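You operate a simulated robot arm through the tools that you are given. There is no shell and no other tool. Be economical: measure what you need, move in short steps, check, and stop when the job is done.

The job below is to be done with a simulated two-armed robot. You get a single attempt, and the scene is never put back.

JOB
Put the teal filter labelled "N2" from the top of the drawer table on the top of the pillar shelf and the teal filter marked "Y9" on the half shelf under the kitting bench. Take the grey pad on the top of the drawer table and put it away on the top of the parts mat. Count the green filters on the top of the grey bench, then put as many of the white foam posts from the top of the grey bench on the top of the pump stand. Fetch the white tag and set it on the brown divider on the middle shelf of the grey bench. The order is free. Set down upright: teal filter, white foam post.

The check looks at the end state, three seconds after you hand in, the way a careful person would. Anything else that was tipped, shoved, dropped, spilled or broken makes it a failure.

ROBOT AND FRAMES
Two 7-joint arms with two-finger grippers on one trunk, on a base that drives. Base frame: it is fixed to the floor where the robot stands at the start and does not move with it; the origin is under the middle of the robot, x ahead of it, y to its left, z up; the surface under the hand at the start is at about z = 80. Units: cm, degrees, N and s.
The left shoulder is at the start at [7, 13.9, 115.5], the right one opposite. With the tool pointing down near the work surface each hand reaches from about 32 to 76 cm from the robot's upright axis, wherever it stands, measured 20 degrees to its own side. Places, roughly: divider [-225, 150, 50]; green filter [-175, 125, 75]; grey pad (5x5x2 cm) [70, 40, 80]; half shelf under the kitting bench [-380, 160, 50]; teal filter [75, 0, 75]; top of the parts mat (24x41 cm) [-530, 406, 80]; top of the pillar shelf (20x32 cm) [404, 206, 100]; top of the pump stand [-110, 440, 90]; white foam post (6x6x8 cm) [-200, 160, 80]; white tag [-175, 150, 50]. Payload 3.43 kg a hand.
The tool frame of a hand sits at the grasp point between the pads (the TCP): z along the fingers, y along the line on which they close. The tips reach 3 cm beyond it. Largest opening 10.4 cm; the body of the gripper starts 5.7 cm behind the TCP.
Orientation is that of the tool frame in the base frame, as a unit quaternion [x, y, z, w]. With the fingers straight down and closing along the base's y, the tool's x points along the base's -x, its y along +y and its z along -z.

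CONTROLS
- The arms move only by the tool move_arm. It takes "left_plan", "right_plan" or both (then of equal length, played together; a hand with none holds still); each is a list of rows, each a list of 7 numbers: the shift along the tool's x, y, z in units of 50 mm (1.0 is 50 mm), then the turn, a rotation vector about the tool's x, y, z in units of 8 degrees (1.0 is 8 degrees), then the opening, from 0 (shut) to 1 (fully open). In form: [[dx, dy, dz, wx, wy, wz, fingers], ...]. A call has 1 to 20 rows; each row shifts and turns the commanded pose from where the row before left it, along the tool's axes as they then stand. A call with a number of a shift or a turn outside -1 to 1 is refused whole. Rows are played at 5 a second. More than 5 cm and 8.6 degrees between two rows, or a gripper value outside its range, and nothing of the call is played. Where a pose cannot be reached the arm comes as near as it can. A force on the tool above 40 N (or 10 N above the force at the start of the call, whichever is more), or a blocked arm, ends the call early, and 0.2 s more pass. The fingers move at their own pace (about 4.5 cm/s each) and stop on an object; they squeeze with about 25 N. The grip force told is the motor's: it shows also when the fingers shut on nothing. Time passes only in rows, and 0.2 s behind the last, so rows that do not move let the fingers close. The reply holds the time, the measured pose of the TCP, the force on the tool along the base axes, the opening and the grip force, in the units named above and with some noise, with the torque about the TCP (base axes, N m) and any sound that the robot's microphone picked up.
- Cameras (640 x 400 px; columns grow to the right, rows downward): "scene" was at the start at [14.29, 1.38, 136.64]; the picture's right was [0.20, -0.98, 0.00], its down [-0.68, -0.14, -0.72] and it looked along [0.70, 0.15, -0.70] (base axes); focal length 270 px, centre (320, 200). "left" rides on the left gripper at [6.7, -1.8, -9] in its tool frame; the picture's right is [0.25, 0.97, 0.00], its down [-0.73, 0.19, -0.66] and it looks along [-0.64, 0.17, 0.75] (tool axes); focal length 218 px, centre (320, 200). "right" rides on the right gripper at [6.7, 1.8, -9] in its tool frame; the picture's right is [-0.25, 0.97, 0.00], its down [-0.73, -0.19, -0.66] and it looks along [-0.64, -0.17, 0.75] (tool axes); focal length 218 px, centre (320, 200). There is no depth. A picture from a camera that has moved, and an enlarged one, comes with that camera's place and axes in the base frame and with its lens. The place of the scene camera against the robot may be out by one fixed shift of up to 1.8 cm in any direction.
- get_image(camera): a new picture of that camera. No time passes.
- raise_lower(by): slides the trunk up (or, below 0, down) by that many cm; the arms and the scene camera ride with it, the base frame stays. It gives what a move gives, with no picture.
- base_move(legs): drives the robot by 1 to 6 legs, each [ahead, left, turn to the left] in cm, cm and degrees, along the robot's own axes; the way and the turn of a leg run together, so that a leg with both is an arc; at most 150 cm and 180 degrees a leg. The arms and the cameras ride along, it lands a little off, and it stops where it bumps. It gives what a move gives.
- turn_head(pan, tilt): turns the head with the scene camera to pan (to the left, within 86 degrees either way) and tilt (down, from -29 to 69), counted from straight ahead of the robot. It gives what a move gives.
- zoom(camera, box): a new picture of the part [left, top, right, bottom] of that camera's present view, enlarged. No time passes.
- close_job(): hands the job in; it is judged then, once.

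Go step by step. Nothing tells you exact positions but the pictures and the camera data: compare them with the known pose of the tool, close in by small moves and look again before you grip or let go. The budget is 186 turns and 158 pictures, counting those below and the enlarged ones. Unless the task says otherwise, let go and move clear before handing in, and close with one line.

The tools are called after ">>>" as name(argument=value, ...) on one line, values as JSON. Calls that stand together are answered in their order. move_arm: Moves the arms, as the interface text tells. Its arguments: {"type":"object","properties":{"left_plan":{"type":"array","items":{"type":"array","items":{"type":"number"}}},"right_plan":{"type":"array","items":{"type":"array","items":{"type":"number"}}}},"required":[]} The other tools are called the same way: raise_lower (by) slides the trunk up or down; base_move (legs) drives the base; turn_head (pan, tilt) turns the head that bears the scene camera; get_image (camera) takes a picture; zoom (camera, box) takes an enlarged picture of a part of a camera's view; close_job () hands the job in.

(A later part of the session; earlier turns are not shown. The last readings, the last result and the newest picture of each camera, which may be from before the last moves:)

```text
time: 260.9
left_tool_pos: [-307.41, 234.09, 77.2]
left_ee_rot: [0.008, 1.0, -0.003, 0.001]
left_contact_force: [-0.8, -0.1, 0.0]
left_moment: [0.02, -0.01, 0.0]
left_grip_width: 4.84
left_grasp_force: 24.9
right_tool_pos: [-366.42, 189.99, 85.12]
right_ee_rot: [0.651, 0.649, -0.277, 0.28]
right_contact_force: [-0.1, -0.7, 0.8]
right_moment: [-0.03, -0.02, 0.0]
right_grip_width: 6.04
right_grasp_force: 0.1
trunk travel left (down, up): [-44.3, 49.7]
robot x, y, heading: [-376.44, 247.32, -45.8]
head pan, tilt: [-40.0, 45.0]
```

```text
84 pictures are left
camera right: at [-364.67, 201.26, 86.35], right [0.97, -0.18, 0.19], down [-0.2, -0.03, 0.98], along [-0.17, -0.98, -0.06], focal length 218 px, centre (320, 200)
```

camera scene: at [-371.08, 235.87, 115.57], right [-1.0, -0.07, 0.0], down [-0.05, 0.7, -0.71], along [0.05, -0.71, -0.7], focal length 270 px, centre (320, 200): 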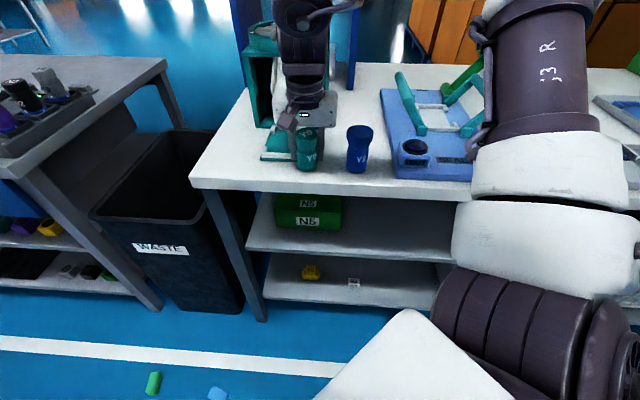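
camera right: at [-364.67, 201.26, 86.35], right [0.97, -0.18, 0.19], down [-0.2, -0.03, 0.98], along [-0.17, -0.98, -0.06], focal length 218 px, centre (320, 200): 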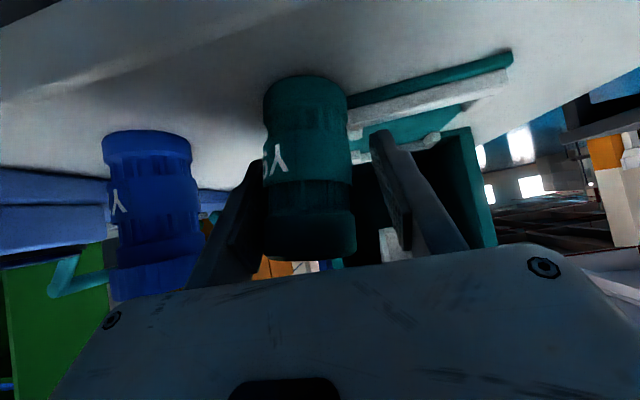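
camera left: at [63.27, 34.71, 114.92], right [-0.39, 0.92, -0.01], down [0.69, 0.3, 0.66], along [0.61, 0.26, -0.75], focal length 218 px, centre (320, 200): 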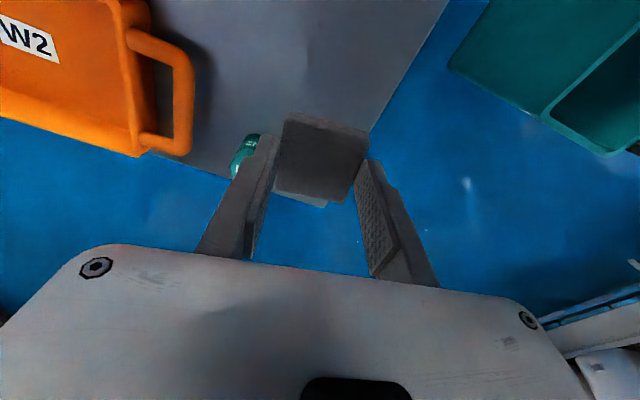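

Y9 sits between the pads. Closing and lifting a few centimetres.

>>> move_arm(right_plan=[[0, 0, 0, 0, 0, 0, 0.2], [0, 0, 0, 0, 0, 0, 0.2], [0, 0, 0, 0, 0, 0, 0.2], [0, 0, 0, 0, 0, 0, 0.2]])

>>> raise_lower(by=8)

>>> base_move(legs=[[-20, 0, 0]])

>>> get_image(camera="right")

>>> get_image(camera="scene")

```text
time: 261.9
left_tool_pos: [-307.26, 234.13, 77.29]
left_ee_rot: [0.007, 1.0, -0.003, 0.001]
left_contact_force: [0.4, 0.0, -0.1]
left_moment: [-0.01, -0.03, 0.0]
left_grip_width: 4.84
left_grasp_force: 24.8
right_tool_pos: [-366.29, 190.12, 84.93]
right_ee_rot: [0.651, 0.649, -0.278, 0.28]
right_contact_force: [1.0, -0.3, 0.3]
right_moment: [-0.02, -0.04, 0.05]
right_grip_width: 4.24
right_grasp_force: 25.2
trunk travel left (down, up): [-44.3, 49.7]
robot x, y, heading: [-376.05, 247.67, -45.6]
head pan, tilt: [-40.0, 45.0]
```

```text
time: 263.1
left_tool_pos: [-307.25, 234.15, 85.07]
left_ee_rot: [0.007, 1.0, -0.003, 0.001]
left_contact_force: [0.5, 0.7, -0.2]
left_moment: [0.01, 0.0, 0.05]
left_grip_width: 4.83
left_grasp_force: 25.3
right_tool_pos: [-366.27, 190.14, 93.06]
right_ee_rot: [0.65, 0.649, -0.279, 0.28]
right_contact_force: [0.6, -0.8, -0.4]
right_moment: [0.01, -0.03, -0.03]
right_grip_width: 4.26
right_grasp_force: 25.0
trunk travel left (down, up): [-52.3, 41.7]
robot x, y, heading: [-376.31, 247.71, -45.7]
head pan, tilt: [-40.0, 45.0]
```

```text
time: 264.7
left_tool_pos: [-321.35, 248.74, 85.18]
left_ee_rot: [0.008, 1.0, -0.002, 0.001]
left_contact_force: [0.4, 0.4, 0.9]
left_moment: [0.0, -0.01, 0.02]
left_grip_width: 4.81
left_grasp_force: 25.3
right_tool_pos: [-380.43, 204.5, 93.0]
right_ee_rot: [0.65, 0.649, -0.278, 0.28]
right_contact_force: [-0.6, -0.3, -0.8]
right_moment: [0.01, 0.0, -0.05]
right_grip_width: 4.24
right_grasp_force: 25.4
trunk travel left (down, up): [-52.3, 41.7]
robot x, y, heading: [-390.3, 262.24, -45.4]
head pan, tilt: [-40.0, 45.0]
```

```text
83 pictures are left
camera right: at [-378.65, 215.79, 94.38], right [0.97, -0.17, 0.19], down [-0.19, -0.03, 0.98], along [-0.17, -0.98, -0.06], focal length 218 px, centre (320, 200)
```

right: 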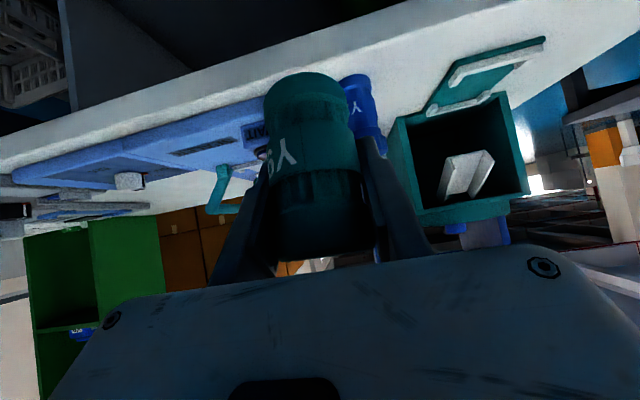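

```text
82 pictures are left
camera scene: at [-385.08, 249.99, 123.81], right [-1.0, -0.07, 0.0], down [-0.05, 0.71, -0.71], along [0.05, -0.71, -0.71], focal length 270 px, centre (320, 200)
```

scene: 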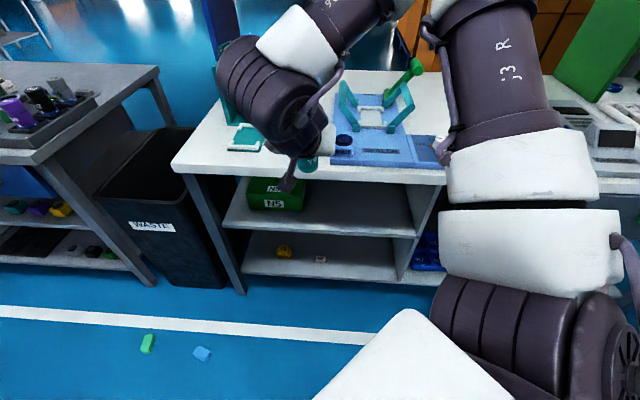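

Y9 is now held tilted. Before lowering beneath the bench top I need to see where the right elbow is.

>>> turn_head(pan=-55, tilt=5)

>>> get_image(camera="scene")

```text
time: 265.8
left_tool_pos: [-321.4, 248.73, 85.16]
left_ee_rot: [0.007, 1.0, -0.002, 0.001]
left_contact_force: [-0.5, 0.1, -0.7]
left_moment: [0.01, -0.01, 0.04]
left_grip_width: 4.83
left_grasp_force: 25.4
right_tool_pos: [-380.32, 204.56, 93.0]
right_ee_rot: [0.65, 0.649, -0.278, 0.28]
right_contact_force: [-0.1, 0.2, 0.3]
right_moment: [0.02, -0.02, 0.0]
right_grip_width: 4.24
right_grasp_force: 24.7
trunk travel left (down, up): [-52.3, 41.7]
robot x, y, heading: [-390.38, 261.93, -45.5]
head pan, tilt: [-55.0, 5.0]
```

```text
81 pictures are left
camera scene: at [-387.38, 249.06, 130.1], right [-0.98, 0.19, 0.0], down [0.02, 0.09, -1.0], along [-0.19, -0.98, -0.09], focal length 270 px, centre (320, 200)
```

scene: 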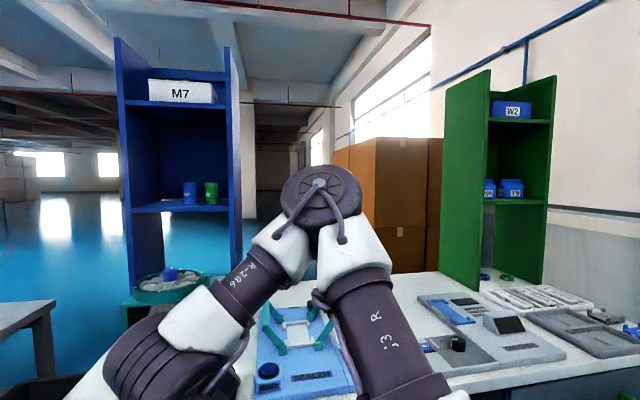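

The elbow would come down onto the bench if I only lower the trunk. Instead I'll lower the hand with the arm, so the elbow stays higher, and look again.

>>> move_arm(right_plan=[[0.58, 0, 0.55, 0, 0, 0, 0.2], [0.58, 0, 0.55, 0, 0, 0, 0.2], [0.58, 0, 0.55, 0, 0, 0, 0.2], [0.58, 0, 0.55, 0, 0, 0, 0.2], [0.58, 0, 0.55, 0, 0, 0, 0.2], [0.58, 0, 0.55, 0, 0, 0, 0.2], [0.58, 0, 0.55, 0, 0, 0, 0.2], [0.58, 0, 0.55, 0, 0, 0, 0.2]])

>>> get_image(camera="scene")

```text
time: 267.6
left_tool_pos: [-321.35, 248.56, 85.24]
left_ee_rot: [0.007, 1.0, -0.003, 0.001]
left_contact_force: [0.1, -1.2, -0.7]
left_moment: [0.0, 0.02, 0.0]
left_grip_width: 4.83
left_grasp_force: 24.9
right_tool_pos: [-380.19, 204.73, 61.15]
right_ee_rot: [0.65, 0.649, -0.278, 0.28]
right_contact_force: [0.4, 0.6, -0.2]
right_moment: [-0.03, 0.01, 0.0]
right_grip_width: 4.22
right_grasp_force: 24.9
trunk travel left (down, up): [-52.3, 41.7]
robot x, y, heading: [-390.38, 262.09, -45.7]
head pan, tilt: [-55.0, 5.0]
```

```text
80 pictures are left
camera scene: at [-387.38, 248.95, 130.11], right [-0.98, 0.19, 0.0], down [0.02, 0.09, -1.0], along [-0.19, -0.98, -0.09], focal length 270 px, centre (320, 200)
```

scene: 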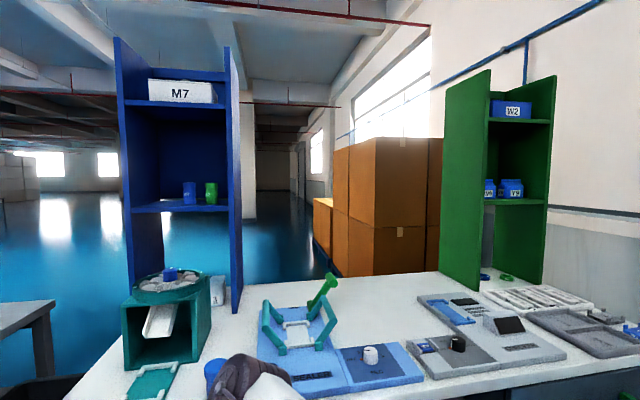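

>>> turn_head(pan=-55, tilt=50)

>>> get_image(camera="scene")

>>> get_image(camera="right")

```text
time: 268.7
left_tool_pos: [-321.35, 248.62, 85.28]
left_ee_rot: [0.008, 1.0, -0.003, 0.001]
left_contact_force: [0.2, 0.6, -0.1]
left_moment: [0.0, 0.0, -0.01]
left_grip_width: 4.82
left_grasp_force: 24.7
right_tool_pos: [-380.19, 204.69, 61.26]
right_ee_rot: [0.65, 0.649, -0.278, 0.28]
right_contact_force: [-0.1, 0.2, -1.5]
right_moment: [-0.02, -0.03, -0.02]
right_grip_width: 4.23
right_grasp_force: 25.0
trunk travel left (down, up): [-52.3, 41.7]
robot x, y, heading: [-390.53, 262.3, -45.8]
head pan, tilt: [-55.0, 50.0]
```

```text
79 pictures are left
camera scene: at [-387.09, 250.51, 123.12], right [-0.98, 0.19, 0.0], down [0.14, 0.75, -0.64], along [-0.12, -0.63, -0.77], focal length 270 px, centre (320, 200)
```

scene: 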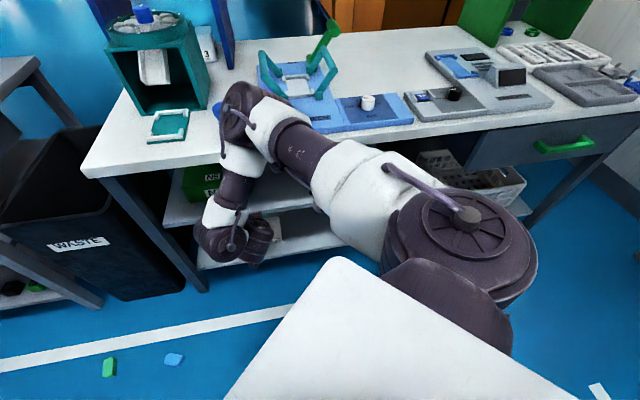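

```text
78 pictures are left
camera right: at [-378.45, 215.91, 62.62], right [0.97, -0.17, 0.19], down [-0.19, -0.03, 0.98], along [-0.17, -0.98, -0.06], focal length 218 px, centre (320, 200)
```

right: 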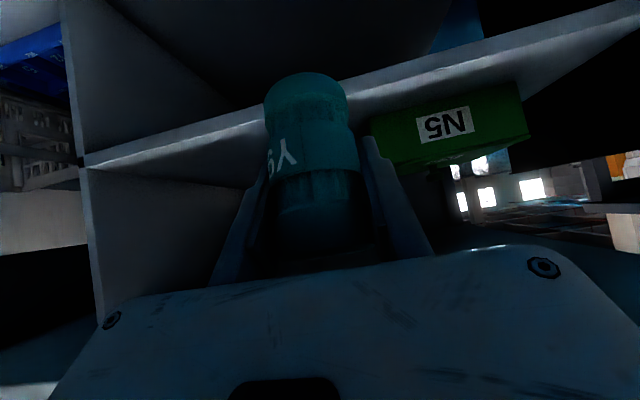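

The hand went low while the elbow stays up. I'll gain more elbow clearance by raising the trunk 12 cm and lowering the hand by as much plus a bit.

>>> raise_lower(by=12)

>>> move_arm(right_plan=[[0.58, 0, 0.55, 0, 0, 0, 0.2], [0.58, 0, 0.55, 0, 0, 0, 0.2], [0.58, 0, 0.55, 0, 0, 0, 0.2], [0.4, 0, 0.38, 0, 0, 0, 0.2]])

>>> get_image(camera="scene")

```text
time: 270.2
left_tool_pos: [-321.35, 248.65, 97.19]
left_ee_rot: [0.007, 1.0, -0.003, 0.001]
left_contact_force: [0.5, -0.5, -0.2]
left_moment: [0.01, -0.02, 0.0]
left_grip_width: 4.82
left_grasp_force: 24.7
right_tool_pos: [-380.24, 204.62, 73.2]
right_ee_rot: [0.65, 0.649, -0.278, 0.281]
right_contact_force: [-0.5, 0.4, -0.5]
right_moment: [-0.01, -0.01, 0.0]
right_grip_width: 4.22
right_grasp_force: 25.3
trunk travel left (down, up): [-64.3, 29.7]
robot x, y, heading: [-390.44, 262.04, -45.8]
head pan, tilt: [-55.0, 50.0]
```

```text
time: 271.2
left_tool_pos: [-321.25, 248.69, 97.17]
left_ee_rot: [0.007, 1.0, -0.002, 0.001]
left_contact_force: [-0.1, 0.7, -0.2]
left_moment: [-0.03, 0.0, -0.01]
left_grip_width: 4.81
left_grasp_force: 24.5
right_tool_pos: [-380.09, 204.52, 58.48]
right_ee_rot: [0.65, 0.65, -0.278, 0.28]
right_contact_force: [-0.4, 0.4, -1.1]
right_moment: [-0.03, 0.0, -0.03]
right_grip_width: 4.26
right_grasp_force: 24.9
trunk travel left (down, up): [-64.3, 29.7]
robot x, y, heading: [-390.47, 262.07, -45.9]
head pan, tilt: [-55.0, 50.0]
```

```text
77 pictures are left
camera scene: at [-387.09, 250.47, 135.12], right [-0.98, 0.19, 0.0], down [0.14, 0.75, -0.64], along [-0.12, -0.63, -0.77], focal length 270 px, centre (320, 200)
```

scene: 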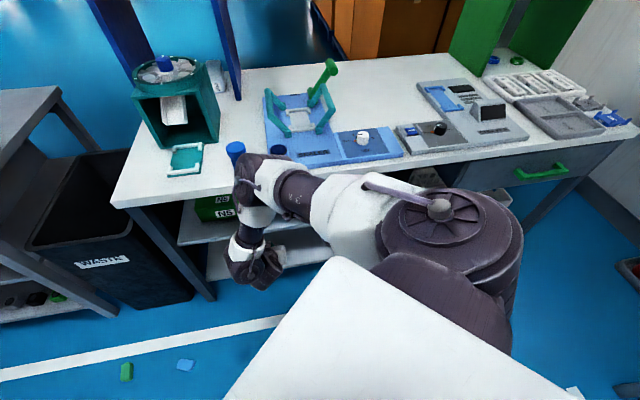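

The elbow is near (-382, 210, 98). It's better to extend the arm with the robot kept back, so I'll shift 8 cm west, lower the trunk 8 cm, raise the hand by that much and extend partway forward.

>>> base_move(legs=[[-5.6, -5.7, 0]])

>>> raise_lower(by=-8)

>>> move_arm(right_plan=[[-0.58, 0, -0.55, 0, 0, 0, 0.2], [-0.58, 0, -0.55, 0, 0, 0, 0.2], [-0.385, 0, 0.406, 0, 0, 0, 0.2], [-0.385, 0, 0.406, 0, 0, 0, 0.2], [-0.385, 0, 0.406, 0, 0, 0, 0.2]])

>>> get_image(camera="scene")

>>> get_image(camera="right")

```text
time: 272.3
left_tool_pos: [-329.57, 248.89, 97.16]
left_ee_rot: [0.007, 1.0, -0.003, 0.001]
left_contact_force: [-0.2, -0.5, -0.5]
left_moment: [-0.02, 0.0, 0.02]
left_grip_width: 4.84
left_grasp_force: 24.8
right_tool_pos: [-388.29, 204.64, 58.53]
right_ee_rot: [0.651, 0.648, -0.279, 0.28]
right_contact_force: [-0.9, -1.5, -1.2]
right_moment: [0.03, 0.0, -0.02]
right_grip_width: 4.24
right_grasp_force: 25.0
trunk travel left (down, up): [-64.3, 29.7]
robot x, y, heading: [-398.44, 261.92, -46.0]
head pan, tilt: [-55.0, 50.0]
```

```text
time: 273.5
left_tool_pos: [-329.49, 248.78, 89.27]
left_ee_rot: [0.008, 1.0, -0.003, 0.001]
left_contact_force: [-0.5, 0.1, 0.1]
left_moment: [0.0, -0.02, -0.01]
left_grip_width: 4.85
left_grasp_force: 24.4
right_tool_pos: [-388.22, 204.71, 50.65]
right_ee_rot: [0.65, 0.649, -0.277, 0.281]
right_contact_force: [-0.7, -0.5, -1.0]
right_moment: [0.01, 0.02, -0.02]
right_grip_width: 4.25
right_grasp_force: 24.6
trunk travel left (down, up): [-56.3, 37.7]
robot x, y, heading: [-398.51, 262.06, -46.0]
head pan, tilt: [-55.0, 50.0]
```

```text
time: 274.7
left_tool_pos: [-329.51, 248.6, 89.24]
left_ee_rot: [0.008, 1.0, -0.002, 0.001]
left_contact_force: [-0.6, 0.0, 0.5]
left_moment: [0.01, -0.01, 0.0]
left_grip_width: 4.84
left_grasp_force: 24.6
right_tool_pos: [-388.44, 196.17, 58.32]
right_ee_rot: [0.651, 0.649, -0.278, 0.279]
right_contact_force: [0.7, -0.5, 0.0]
right_moment: [-0.01, -0.02, 0.0]
right_grip_width: 4.27
right_grasp_force: 25.0
trunk travel left (down, up): [-56.3, 37.7]
robot x, y, heading: [-398.46, 262.16, -46.1]
head pan, tilt: [-55.0, 50.0]
```

```text
76 pictures are left
camera scene: at [-395.25, 250.58, 127.11], right [-0.98, 0.19, 0.0], down [0.14, 0.75, -0.64], along [-0.12, -0.63, -0.77], focal length 270 px, centre (320, 200)
```

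scene: 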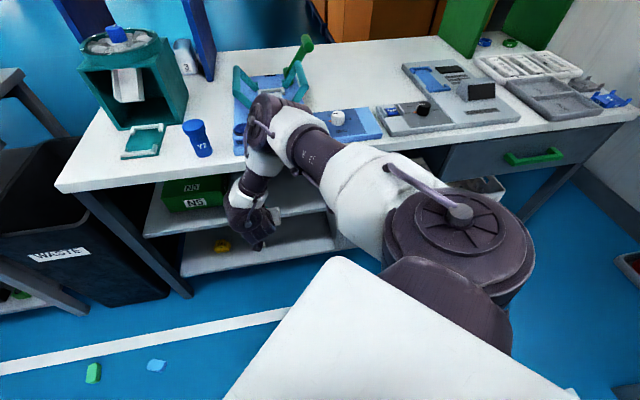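

```text
75 pictures are left
camera right: at [-386.66, 207.34, 59.66], right [0.97, -0.18, 0.19], down [-0.19, -0.03, 0.98], along [-0.17, -0.98, -0.06], focal length 218 px, centre (320, 200)
```

right: 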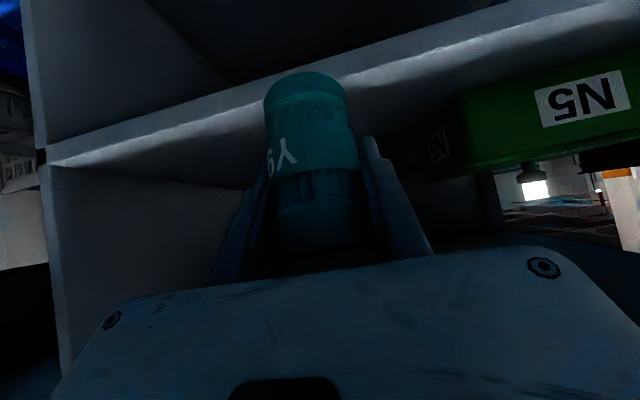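

I'll zoom in on the shelf's front edge to find how far in Y9 must go.

>>> zoom(camera="scene", box=[100, 120, 340, 270])

```text
2.67 times, centred on (220, 195) of scene
camera zoom: at [-395.25, 250.58, 127.11], right [-0.98, 0.19, 0.0], down [0.14, 0.75, -0.64], along [-0.12, -0.63, -0.77], focal length 720 px, centre (587, 213)
```

zoom: 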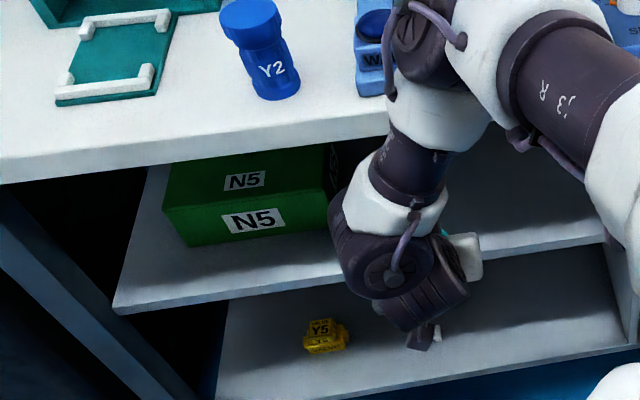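

The forearm would touch the bench edge in this posture. I'll back the base away 18 cm and instead extend the arm much farther, which keeps the elbow outside the bench.

>>> base_move(legs=[[-13, 12.5, 0]])

>>> move_arm(right_plan=[[-0.5, 0, 0.527, 0, 0, 0, 0.2], [-0.5, 0, 0.527, 0, 0, 0, 0.2], [-0.5, 0, 0.527, 0, 0, 0, 0.2], [-0.5, 0, 0.527, 0, 0, 0, 0.2], [-0.5, 0, 0.527, 0, 0, 0, 0.2]])

>>> get_image(camera="scene")

```text
time: 276.2
left_tool_pos: [-329.66, 266.48, 89.15]
left_ee_rot: [0.007, 1.0, -0.002, 0.001]
left_contact_force: [-1.1, 0.3, -0.3]
left_moment: [-0.01, 0.0, -0.01]
left_grip_width: 4.81
left_grasp_force: 24.9
right_tool_pos: [-388.58, 214.0, 58.32]
right_ee_rot: [0.651, 0.649, -0.278, 0.28]
right_contact_force: [0.7, -0.2, -1.5]
right_moment: [0.03, 0.02, -0.03]
right_grip_width: 4.24
right_grasp_force: 25.3
trunk travel left (down, up): [-56.3, 37.7]
robot x, y, heading: [-398.62, 279.82, -46.0]
head pan, tilt: [-55.0, 50.0]
```

```text
time: 277.4
left_tool_pos: [-329.58, 266.57, 89.22]
left_ee_rot: [0.007, 1.0, -0.003, 0.001]
left_contact_force: [-0.3, 0.5, 0.0]
left_moment: [0.0, -0.01, -0.02]
left_grip_width: 4.86
left_grasp_force: 25.4
right_tool_pos: [-385.85, 205.08, 59.49]
right_ee_rot: [0.653, 0.645, -0.279, 0.28]
right_contact_force: [0.2, -0.1, -1.1]
right_moment: [-0.04, 0.0, 0.02]
right_grip_width: 4.25
right_grasp_force: 25.3
right hand out of reach, approached as far as the arm can: row 3, 4, 5
trunk travel left (down, up): [-56.3, 37.7]
robot x, y, heading: [-398.71, 279.74, -45.8]
head pan, tilt: [-55.0, 50.0]
```

```text
73 pictures are left
camera scene: at [-395.36, 268.39, 127.11], right [-0.98, 0.19, 0.0], down [0.14, 0.75, -0.64], along [-0.12, -0.63, -0.77], focal length 270 px, centre (320, 200)
```

scene: 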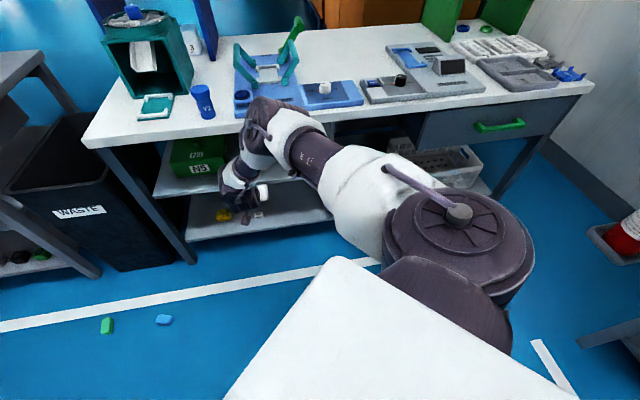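

Only more tilt will do, so I'll set Y9 back on the bench top at the same spot and regrip it closer to horizontal.

>>> raise_lower(by=31)

>>> base_move(legs=[[13.5, 13.9, 0], [10.6, -10.3, 0]])

>>> raise_lower(by=-4.5)

>>> get_image(camera="right")

>>> get_image(camera="scene")

```text
time: 280.4
left_tool_pos: [-329.7, 266.55, 120.22]
left_ee_rot: [0.007, 1.0, -0.003, 0.001]
left_contact_force: [-0.3, -0.1, 0.1]
left_moment: [0.03, -0.01, -0.02]
left_grip_width: 4.85
left_grasp_force: 25.8
right_tool_pos: [-385.57, 205.05, 90.57]
right_ee_rot: [0.654, 0.645, -0.28, 0.28]
right_contact_force: [0.4, -0.1, -0.9]
right_moment: [-0.03, 0.02, 0.0]
right_grip_width: 4.22
right_grasp_force: 25.2
trunk travel left (down, up): [-87.3, 6.7]
robot x, y, heading: [-398.73, 279.97, -45.8]
head pan, tilt: [-55.0, 50.0]
```

```text
time: 283.0
left_tool_pos: [-310.2, 252.36, 120.17]
left_ee_rot: [0.003, 1.0, -0.005, 0.001]
left_contact_force: [-0.4, -0.2, -1.3]
left_moment: [-0.01, 0.02, -0.02]
left_grip_width: 4.84
left_grasp_force: 25.2
right_tool_pos: [-365.7, 190.34, 90.83]
right_ee_rot: [0.651, 0.647, -0.281, 0.282]
right_contact_force: [0.4, 0.2, -1.5]
right_moment: [0.01, 0.0, 0.0]
right_grip_width: 4.22
right_grasp_force: 24.7
trunk travel left (down, up): [-87.3, 6.7]
robot x, y, heading: [-379.29, 264.74, -45.4]
head pan, tilt: [-55.0, 50.0]
```

```text
time: 283.9
left_tool_pos: [-310.28, 252.0, 115.76]
left_ee_rot: [0.003, 1.0, -0.002, 0.0]
left_contact_force: [-0.2, -0.2, 0.1]
left_moment: [-0.02, 0.0, 0.02]
left_grip_width: 4.82
left_grasp_force: 24.8
right_tool_pos: [-365.72, 190.1, 86.09]
right_ee_rot: [0.651, 0.648, -0.278, 0.281]
right_contact_force: [-0.6, -0.3, -1.2]
right_moment: [-0.02, 0.0, -0.03]
right_grip_width: 4.23
right_grasp_force: 24.7
trunk travel left (down, up): [-82.8, 11.2]
robot x, y, heading: [-379.35, 264.68, -45.5]
head pan, tilt: [-55.0, 50.0]
```

```text
72 pictures are left
camera right: at [-363.99, 201.34, 87.38], right [0.97, -0.18, 0.19], down [-0.2, -0.02, 0.98], along [-0.17, -0.98, -0.06], focal length 218 px, centre (320, 200)
```

right: 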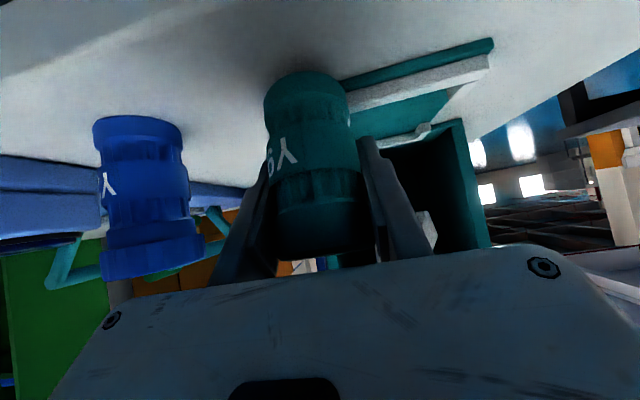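

```text
71 pictures are left
camera scene: at [-376.03, 253.36, 153.61], right [-0.98, 0.18, 0.0], down [0.14, 0.75, -0.64], along [-0.12, -0.63, -0.77], focal length 270 px, centre (320, 200)
```

scene: 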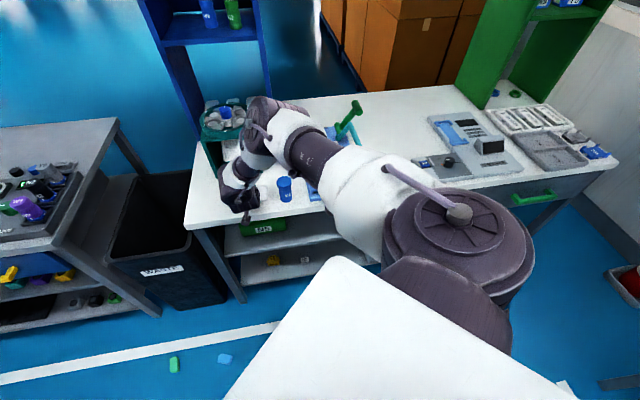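

>>> raise_lower(by=-1.1)

>>> move_arm(right_plan=[[0, 0, 0, 0, 0, 0, 0.58], [0, 0, 0, 0, 0, 0, 0.58], [0, 0, 0, 0, 0, 0, 0.58], [0, 0, 0, 0, -0.8, 0, 0.58], [0, 0, 0, 0, -0.8, 0, 0.58], [0, 0, 0, 0, -0.8, 0, 0.58], [0, 0, 0, 0, -0.8, 0, 0.58], [0, 0, 0, 0, 0, 0, 0.58]])

>>> get_image(camera="right")

>>> zoom(camera="scene", box=[160, 80, 400, 230])

```text
time: 284.4
left_tool_pos: [-310.34, 252.49, 114.65]
left_ee_rot: [0.003, 1.0, -0.004, 0.001]
left_contact_force: [-0.2, 0.1, -0.2]
left_moment: [-0.01, -0.02, 0.0]
left_grip_width: 4.83
left_grasp_force: 24.6
right_tool_pos: [-365.78, 190.39, 85.44]
right_ee_rot: [0.651, 0.647, -0.28, 0.283]
right_contact_force: [-2.1, 7.7, 22.0]
right_moment: [-0.17, -0.28, 0.05]
right_grip_width: 4.31
right_grasp_force: 24.6
trunk travel left (down, up): [-81.7, 12.3]
robot x, y, heading: [-379.14, 264.64, -45.7]
head pan, tilt: [-55.0, 50.0]
```

```text
time: 286.2
left_tool_pos: [-310.18, 252.02, 114.53]
left_ee_rot: [0.002, 1.0, -0.003, 0.001]
left_contact_force: [-0.1, 0.4, 0.4]
left_moment: [0.0, 0.04, 0.02]
left_grip_width: 4.83
left_grasp_force: 24.8
right_tool_pos: [-365.68, 190.11, 84.95]
right_ee_rot: [0.573, 0.569, -0.417, 0.418]
right_contact_force: [-0.1, -0.2, 0.8]
right_moment: [0.01, 0.01, 0.0]
right_grip_width: 6.02
right_grasp_force: 0.1
trunk travel left (down, up): [-81.7, 12.3]
robot x, y, heading: [-379.4, 264.91, -45.3]
head pan, tilt: [-55.0, 50.0]
```

```text
70 pictures are left
camera right: at [-363.98, 200.74, 81.38], right [0.97, -0.08, 0.25], down [-0.19, 0.41, 0.89], along [-0.17, -0.91, 0.38], focal length 218 px, centre (320, 200)
```

right: 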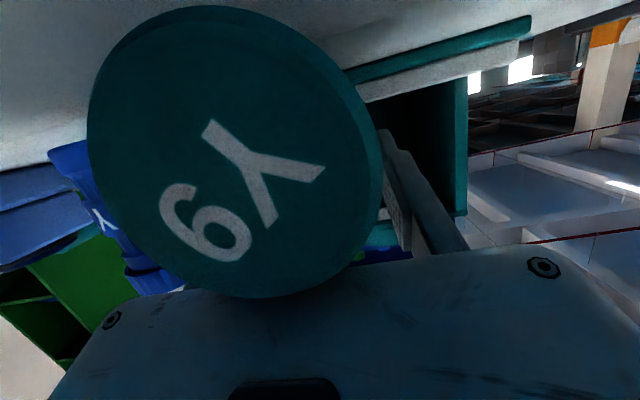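

```text
2.67 times, centred on (280, 155) of scene
camera zoom: at [-375.98, 253.39, 152.52], right [-0.98, 0.18, 0.0], down [0.14, 0.75, -0.64], along [-0.12, -0.63, -0.77], focal length 720 px, centre (427, 320)
```

zoom: 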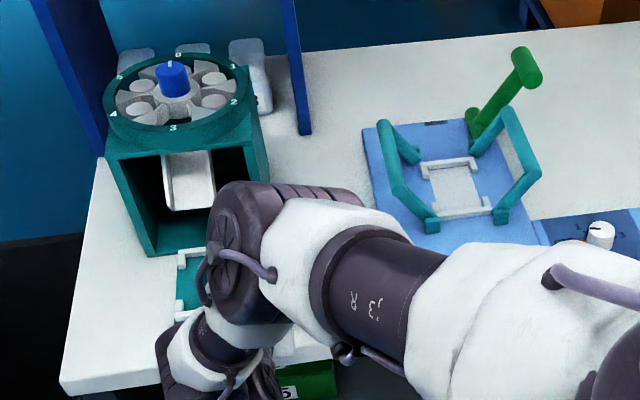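

Y9 has tipped onto its side on the bench top, pointing at the hand, with its top just over the edge. I'll raise slightly, back the hand out, and look.

>>> raise_lower(by=2)

>>> base_move(legs=[[-10.7, 10.5, 0]])

>>> get_image(camera="right")

>>> zoom(camera="scene", box=[160, 80, 400, 230])

```text
time: 286.9
left_tool_pos: [-310.2, 252.16, 116.59]
left_ee_rot: [0.003, 1.0, -0.002, 0.001]
left_contact_force: [-1.3, -0.2, 0.1]
left_moment: [-0.03, 0.0, -0.03]
left_grip_width: 4.83
left_grasp_force: 24.7
right_tool_pos: [-365.81, 190.2, 87.12]
right_ee_rot: [0.574, 0.569, -0.417, 0.417]
right_contact_force: [0.6, -0.1, 0.5]
right_moment: [0.0, -0.04, -0.01]
right_grip_width: 6.05
right_grasp_force: 0.0
trunk travel left (down, up): [-83.7, 10.3]
robot x, y, heading: [-379.46, 264.9, -45.4]
head pan, tilt: [-55.0, 50.0]
```

```text
time: 288.3
left_tool_pos: [-310.09, 266.97, 116.61]
left_ee_rot: [0.004, 1.0, -0.002, 0.0]
left_contact_force: [0.4, -0.6, -0.3]
left_moment: [0.04, 0.0, 0.01]
left_grip_width: 4.82
left_grasp_force: 25.0
right_tool_pos: [-365.76, 205.32, 86.81]
right_ee_rot: [0.575, 0.568, -0.417, 0.416]
right_contact_force: [0.8, 0.0, 0.5]
right_moment: [-0.01, -0.01, 0.03]
right_grip_width: 6.01
right_grasp_force: 0.1
trunk travel left (down, up): [-83.7, 10.3]
robot x, y, heading: [-379.32, 280.59, -45.5]
head pan, tilt: [-55.0, 50.0]
```

```text
68 pictures are left
camera right: at [-364.04, 215.85, 83.21], right [0.97, -0.08, 0.24], down [-0.19, 0.4, 0.9], along [-0.17, -0.91, 0.37], focal length 218 px, centre (320, 200)
```

right: 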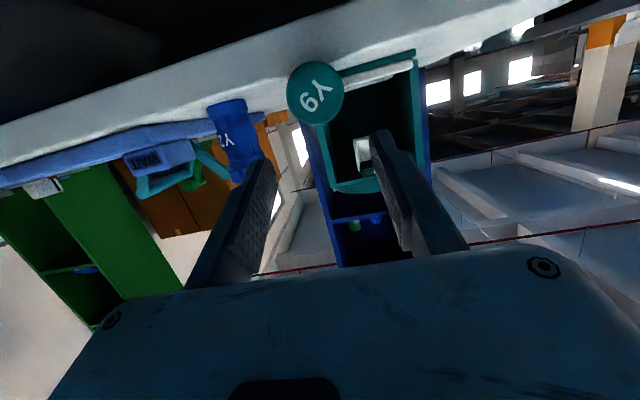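

```text
2.67 times, centred on (280, 155) of scene
camera zoom: at [-375.85, 268.36, 154.48], right [-0.98, 0.18, 0.0], down [0.14, 0.75, -0.64], along [-0.12, -0.63, -0.77], focal length 720 px, centre (427, 320)
```

zoom: 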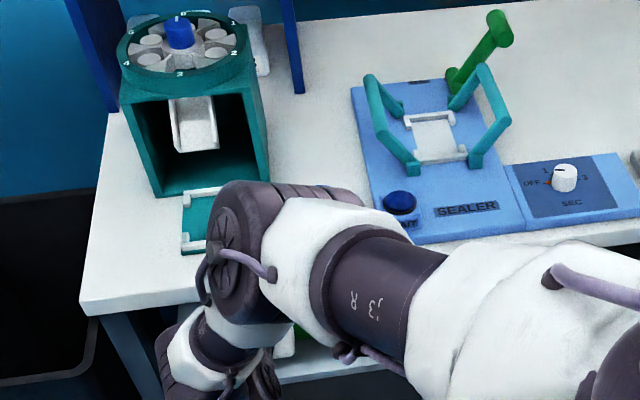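

Y9 lies along y with its top at about (-365.6, 198, 82). I'll level the hand to horizontal, then slide the fingers along both sides of it.

>>> move_arm(right_plan=[[0, 0, 0, 0, -0.75, 0, 0.65], [0, 0, 0, 0, -0.75, 0, 0.65], [0, 0, 0, 0, -0.7, 0, 0.65], [0, 0, 0, 0, 0, 0, 0.65]])

>>> get_image(camera="right")

```text
time: 289.3
left_tool_pos: [-310.18, 267.09, 116.79]
left_ee_rot: [0.004, 1.0, -0.003, 0.001]
left_contact_force: [-0.3, -1.0, -0.2]
left_moment: [-0.03, -0.01, 0.03]
left_grip_width: 4.85
left_grasp_force: 25.0
right_tool_pos: [-365.83, 205.4, 86.93]
right_ee_rot: [0.504, 0.497, -0.5, 0.499]
right_contact_force: [-0.5, -0.2, -0.5]
right_moment: [0.01, 0.03, -0.01]
right_grip_width: 6.75
right_grasp_force: 0.0
trunk travel left (down, up): [-83.7, 10.3]
robot x, y, heading: [-378.98, 280.52, -45.5]
head pan, tilt: [-55.0, 50.0]
```

```text
66 pictures are left
camera right: at [-364.05, 214.39, 80.33], right [0.97, -0.01, 0.26], down [-0.19, 0.66, 0.73], along [-0.17, -0.75, 0.63], focal length 218 px, centre (320, 200)
```

right: 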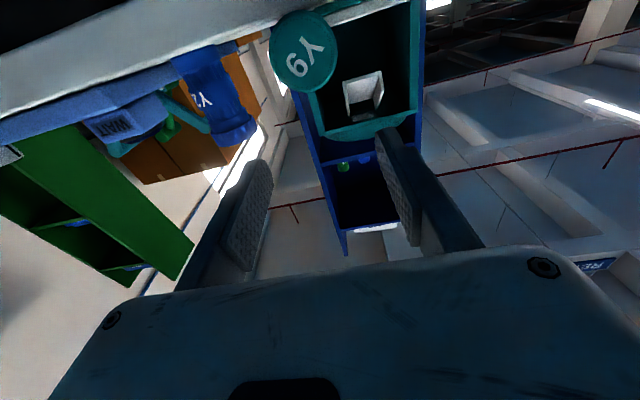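

>>> raise_lower(by=-4.5)

>>> base_move(legs=[[7.7, -7.3, 0]])

>>> get_image(camera="right")

```text
time: 290.2
left_tool_pos: [-310.12, 267.11, 112.16]
left_ee_rot: [0.004, 1.0, -0.003, 0.001]
left_contact_force: [0.0, 0.0, 0.9]
left_moment: [-0.01, -0.02, 0.02]
left_grip_width: 4.84
left_grasp_force: 24.9
right_tool_pos: [-365.81, 205.43, 82.6]
right_ee_rot: [0.503, 0.498, -0.5, 0.499]
right_contact_force: [-0.6, -0.4, 0.0]
right_moment: [0.02, -0.05, -0.01]
right_grip_width: 6.76
right_grasp_force: 0.0
trunk travel left (down, up): [-79.2, 14.8]
robot x, y, heading: [-379.36, 280.4, -45.5]
head pan, tilt: [-55.0, 50.0]
```

```text
time: 291.4
left_tool_pos: [-309.75, 256.62, 112.11]
left_ee_rot: [0.005, 1.0, -0.004, 0.001]
left_contact_force: [-0.2, -0.4, -0.4]
left_moment: [-0.06, 0.02, 0.02]
left_grip_width: 4.82
left_grasp_force: 25.0
right_tool_pos: [-365.64, 194.9, 82.55]
right_ee_rot: [0.504, 0.497, -0.5, 0.499]
right_contact_force: [-0.1, 0.1, -0.4]
right_moment: [0.02, -0.05, -0.03]
right_grip_width: 6.74
right_grasp_force: 0.3
trunk travel left (down, up): [-79.2, 14.8]
robot x, y, heading: [-378.92, 269.51, -45.5]
head pan, tilt: [-55.0, 50.0]
```

```text
65 pictures are left
camera right: at [-363.8, 203.85, 75.92], right [0.97, -0.01, 0.26], down [-0.19, 0.66, 0.73], along [-0.17, -0.75, 0.63], focal length 218 px, centre (320, 200)
```

right: 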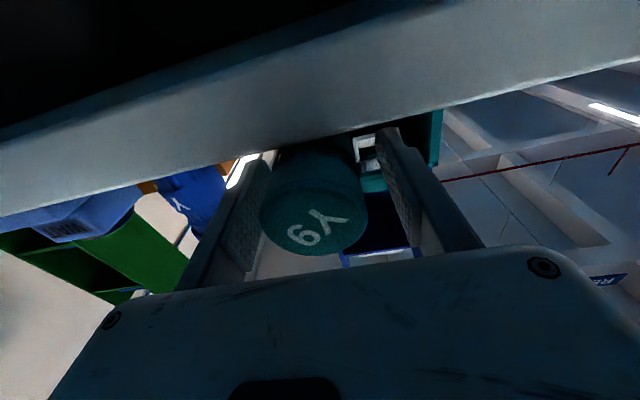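

Y9 is between the fingers. Closing, lifting clear, backing off a little, and turning the hand back to vertical so that Y9 is upright.

>>> move_arm(right_plan=[[0, 0, 0, 0, 0, 0, 0.2], [0, 0, 0, 0, 0, 0, 0.2], [0, 0, 0, 0, 0, 0, 0.2], [0, 0, 0, 0, 0, 0, 0.2], [0, 0, 0, 0, 0, 0, 0.2]])

>>> raise_lower(by=13)

>>> move_arm(right_plan=[[0, 0, 0, 0, 1, 0, 0.2], [0, 0, 0, 0, 1, 0, 0.2], [0, 0, 0, 0, 1, 0, 0.2], [0, 0, 0, 0, 1, 0, 0.2], [0, 0, 0, 0, 1, 0, 0.2], [0, 0, 0, 0, 1, 0, 0.2], [0, 0, 0, 0, 1, 0, 0.2], [0, 0, 0, 0, 1, 0, 0.2], [0, 0, 0, 0, 1, 0, 0.2], [0, 0, 0, 0, 1, 0, 0.2], [0, 0, 0, 0, 1, 0, 0.2], [0, 0, 0, 0, 0.25, 0, 0.2], [0, 0, 0, 0, 0, 0, 0.2]])

>>> get_image(camera="right")

```text
time: 292.6
left_tool_pos: [-309.77, 256.41, 112.02]
left_ee_rot: [0.005, 1.0, -0.002, 0.001]
left_contact_force: [0.2, -0.8, -0.3]
left_moment: [-0.02, 0.0, -0.02]
left_grip_width: 4.84
left_grasp_force: 25.2
right_tool_pos: [-365.7, 194.73, 82.47]
right_ee_rot: [0.505, 0.497, -0.501, 0.497]
right_contact_force: [0.1, -0.1, -0.1]
right_moment: [0.0, -0.01, 0.0]
right_grip_width: 4.24
right_grasp_force: 25.3
trunk travel left (down, up): [-79.2, 14.8]
robot x, y, heading: [-378.94, 269.55, -45.5]
head pan, tilt: [-55.0, 50.0]
```

```text
time: 294.1
left_tool_pos: [-309.75, 256.59, 125.1]
left_ee_rot: [0.004, 1.0, -0.003, 0.001]
left_contact_force: [0.2, 0.7, -1.1]
left_moment: [0.01, -0.02, -0.01]
left_grip_width: 4.85
left_grasp_force: 24.8
right_tool_pos: [-365.53, 194.7, 95.54]
right_ee_rot: [0.504, 0.498, -0.5, 0.498]
right_contact_force: [0.1, -0.7, -0.6]
right_moment: [-0.03, -0.01, -0.03]
right_grip_width: 4.23
right_grasp_force: 25.3
trunk travel left (down, up): [-92.2, 1.8]
robot x, y, heading: [-378.91, 269.64, -45.6]
head pan, tilt: [-55.0, 50.0]
```

```text
time: 296.9
left_tool_pos: [-309.83, 256.48, 125.04]
left_ee_rot: [0.005, 1.0, -0.003, 0.001]
left_contact_force: [0.1, 0.4, -0.3]
left_moment: [0.02, 0.02, -0.02]
left_grip_width: 4.83
left_grasp_force: 25.3
right_tool_pos: [-361.28, 207.4, 97.22]
right_ee_rot: [0.712, 0.702, 0.003, 0.001]
right_contact_force: [-0.2, 0.1, -0.5]
right_moment: [-0.02, 0.0, -0.04]
right_grip_width: 4.21
right_grasp_force: 25.0
right hand out of reach, approached as far as the arm can: row 6, 7, 8, 9, 10, 11, 12
trunk travel left (down, up): [-92.2, 1.8]
robot x, y, heading: [-379.13, 269.44, -45.6]
head pan, tilt: [-55.0, 50.0]
```

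```text
64 pictures are left
camera right: at [-359.58, 214.07, 106.2], right [0.96, -0.27, 0.01], down [-0.2, -0.73, 0.66], along [-0.17, -0.63, -0.76], focal length 218 px, centre (320, 200)
```

right: 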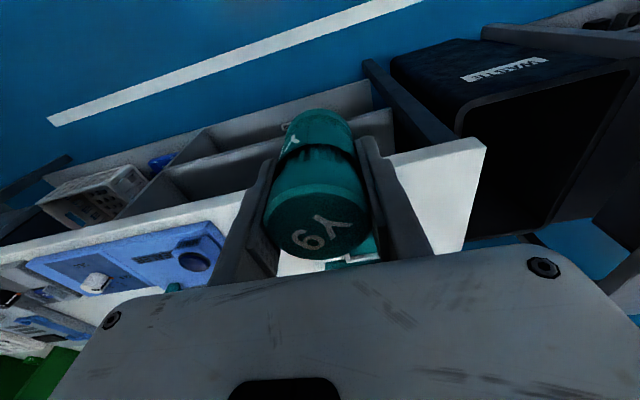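

Y9 is upright in a vertical hand again. I'll set it down at about (-366, 191.5) with a very light contact.

>>> base_move(legs=[[8.1, -14.5, 0]])

>>> raise_lower(by=-11.3)

>>> raise_lower(by=-0.4)

```text
time: 298.4
left_tool_pos: [-314.28, 240.72, 125.03]
left_ee_rot: [0.004, 1.0, -0.005, 0.0]
left_contact_force: [-0.4, 0.3, -0.9]
left_moment: [-0.03, 0.05, -0.03]
left_grip_width: 4.84
left_grasp_force: 25.0
right_tool_pos: [-365.75, 191.52, 97.36]
right_ee_rot: [0.712, 0.703, 0.001, 0.003]
right_contact_force: [-0.2, 0.4, -0.2]
right_moment: [-0.05, 0.02, 0.01]
right_grip_width: 4.23
right_grasp_force: 24.5
trunk travel left (down, up): [-92.2, 1.8]
robot x, y, heading: [-383.58, 253.29, -45.1]
head pan, tilt: [-55.0, 50.0]
```

```text
time: 299.9
left_tool_pos: [-314.35, 240.35, 113.89]
left_ee_rot: [0.004, 1.0, -0.003, 0.001]
left_contact_force: [0.6, 1.1, 0.8]
left_moment: [-0.02, -0.02, -0.02]
left_grip_width: 4.84
left_grasp_force: 25.0
right_tool_pos: [-365.82, 191.17, 85.77]
right_ee_rot: [0.711, 0.703, 0.002, 0.001]
right_contact_force: [-0.6, 0.4, -1.3]
right_moment: [-0.01, -0.01, 0.0]
right_grip_width: 4.26
right_grasp_force: 24.8
trunk travel left (down, up): [-80.9, 13.1]
robot x, y, heading: [-383.6, 253.38, -45.3]
head pan, tilt: [-55.0, 50.0]
```

```text
time: 300.4
left_tool_pos: [-314.41, 240.29, 113.44]
left_ee_rot: [0.004, 1.0, -0.003, 0.001]
left_contact_force: [-0.5, -0.4, 0.6]
left_moment: [-0.01, 0.02, 0.02]
left_grip_width: 4.84
left_grasp_force: 24.9
right_tool_pos: [-365.78, 191.23, 85.41]
right_ee_rot: [0.711, 0.703, 0.002, 0.002]
right_contact_force: [0.7, 0.3, -1.0]
right_moment: [0.01, -0.06, 0.03]
right_grip_width: 4.23
right_grasp_force: 25.2
trunk travel left (down, up): [-80.5, 13.5]
robot x, y, heading: [-382.89, 253.53, -45.6]
head pan, tilt: [-55.0, 50.0]
```

>>> raise_lower(by=-0.3)

>>> raise_lower(by=-0.3)

```text
time: 300.9
left_tool_pos: [-314.42, 240.42, 113.19]
left_ee_rot: [0.003, 1.0, -0.003, 0.001]
left_contact_force: [-0.2, 0.2, -0.1]
left_moment: [0.05, 0.02, 0.05]
left_grip_width: 4.83
left_grasp_force: 24.8
right_tool_pos: [-365.91, 191.15, 85.16]
right_ee_rot: [0.711, 0.703, 0.002, 0.003]
right_contact_force: [0.5, 0.5, -0.7]
right_moment: [0.03, -0.02, 0.0]
right_grip_width: 4.22
right_grasp_force: 24.3
trunk travel left (down, up): [-80.2, 13.8]
robot x, y, heading: [-383.51, 253.63, -45.6]
head pan, tilt: [-55.0, 50.0]
```

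```text
time: 301.4
left_tool_pos: [-314.33, 240.34, 112.72]
left_ee_rot: [0.005, 1.0, -0.003, 0.001]
left_contact_force: [0.0, -0.4, 0.8]
left_moment: [0.01, -0.02, -0.03]
left_grip_width: 4.83
left_grasp_force: 24.9
right_tool_pos: [-365.82, 191.16, 84.78]
right_ee_rot: [0.712, 0.703, 0.002, 0.001]
right_contact_force: [1.0, 0.0, -1.3]
right_moment: [-0.02, 0.04, -0.03]
right_grip_width: 4.22
right_grasp_force: 24.9
trunk travel left (down, up): [-79.9, 14.1]
robot x, y, heading: [-383.61, 253.54, -45.4]
head pan, tilt: [-55.0, 50.0]
```

>>> raise_lower(by=-0.3)

>>> get_image(camera="right")

```text
time: 301.9
left_tool_pos: [-314.49, 240.38, 112.45]
left_ee_rot: [0.004, 1.0, -0.004, 0.001]
left_contact_force: [0.0, -0.5, -0.6]
left_moment: [0.0, -0.01, 0.0]
left_grip_width: 4.84
left_grasp_force: 24.9
right_tool_pos: [-365.88, 191.23, 84.79]
right_ee_rot: [0.713, 0.701, 0.002, 0.003]
right_contact_force: [-2.2, -0.8, 13.9]
right_moment: [0.19, 0.28, 0.05]
right_grip_width: 4.23
right_grasp_force: 24.7
trunk travel left (down, up): [-79.6, 14.4]
robot x, y, heading: [-383.45, 252.99, -45.6]
head pan, tilt: [-55.0, 50.0]
```

```text
63 pictures are left
camera right: at [-364.11, 197.95, 93.78], right [0.96, -0.27, 0.01], down [-0.2, -0.73, 0.66], along [-0.17, -0.64, -0.75], focal length 218 px, centre (320, 200)
```

right: 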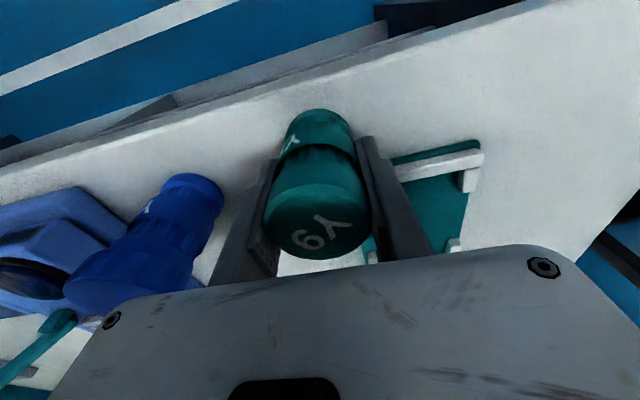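

Contact made. I'll ease off a touch, open, and rise straight up.

>>> raise_lower(by=0.2)

>>> move_arm(right_plan=[[0, 0, 0, 0, 0, 0, 0.5], [0, 0, 0, 0, 0, 0, 0.58], [0, 0, 0, 0, 0, 0, 0.6]])

>>> raise_lower(by=10)

>>> get_image(camera="right")

```text
time: 302.5
left_tool_pos: [-314.36, 240.39, 112.74]
left_ee_rot: [0.003, 1.0, -0.002, 0.0]
left_contact_force: [0.5, -0.6, 0.4]
left_moment: [0.01, 0.05, 0.01]
left_grip_width: 4.85
left_grasp_force: 25.4
right_tool_pos: [-365.91, 191.3, 84.87]
right_ee_rot: [0.711, 0.704, 0.001, 0.002]
right_contact_force: [1.2, -1.2, 4.3]
right_moment: [0.02, 0.05, 0.0]
right_grip_width: 4.27
right_grasp_force: 25.3
trunk travel left (down, up): [-79.8, 14.2]
robot x, y, heading: [-383.48, 253.03, -45.5]
head pan, tilt: [-55.0, 50.0]
```

```text
time: 303.3
left_tool_pos: [-314.32, 240.44, 112.7]
left_ee_rot: [0.004, 1.0, -0.002, 0.001]
left_contact_force: [0.0, -0.4, -0.2]
left_moment: [0.0, 0.01, 0.0]
left_grip_width: 4.82
left_grasp_force: 24.5
right_tool_pos: [-365.9, 191.06, 84.69]
right_ee_rot: [0.711, 0.703, 0.002, 0.002]
right_contact_force: [0.4, 0.3, 0.0]
right_moment: [0.03, -0.03, 0.0]
right_grip_width: 6.25
right_grasp_force: 0.1
trunk travel left (down, up): [-79.8, 14.2]
robot x, y, heading: [-383.5, 253.22, -45.5]
head pan, tilt: [-55.0, 50.0]
```

```text
time: 304.6
left_tool_pos: [-314.35, 240.37, 122.62]
left_ee_rot: [0.003, 1.0, -0.003, 0.002]
left_contact_force: [0.1, -0.5, 0.5]
left_moment: [0.03, 0.01, -0.01]
left_grip_width: 4.86
left_grasp_force: 25.5
right_tool_pos: [-365.84, 191.15, 94.8]
right_ee_rot: [0.712, 0.702, 0.001, 0.002]
right_contact_force: [0.1, 1.2, -0.4]
right_moment: [0.02, -0.01, -0.01]
right_grip_width: 6.22
right_grasp_force: 0.1
trunk travel left (down, up): [-89.8, 4.2]
robot x, y, heading: [-383.32, 253.56, -45.7]
head pan, tilt: [-55.0, 50.0]
```

```text
62 pictures are left
camera right: at [-364.09, 197.91, 103.78], right [0.96, -0.27, 0.01], down [-0.2, -0.73, 0.66], along [-0.17, -0.63, -0.76], focal length 218 px, centre (320, 200)
```

right: 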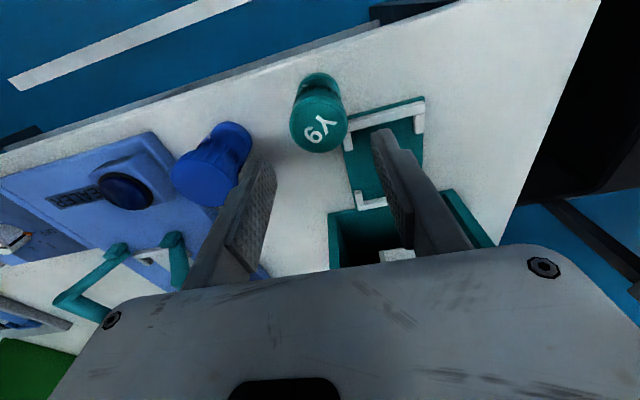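

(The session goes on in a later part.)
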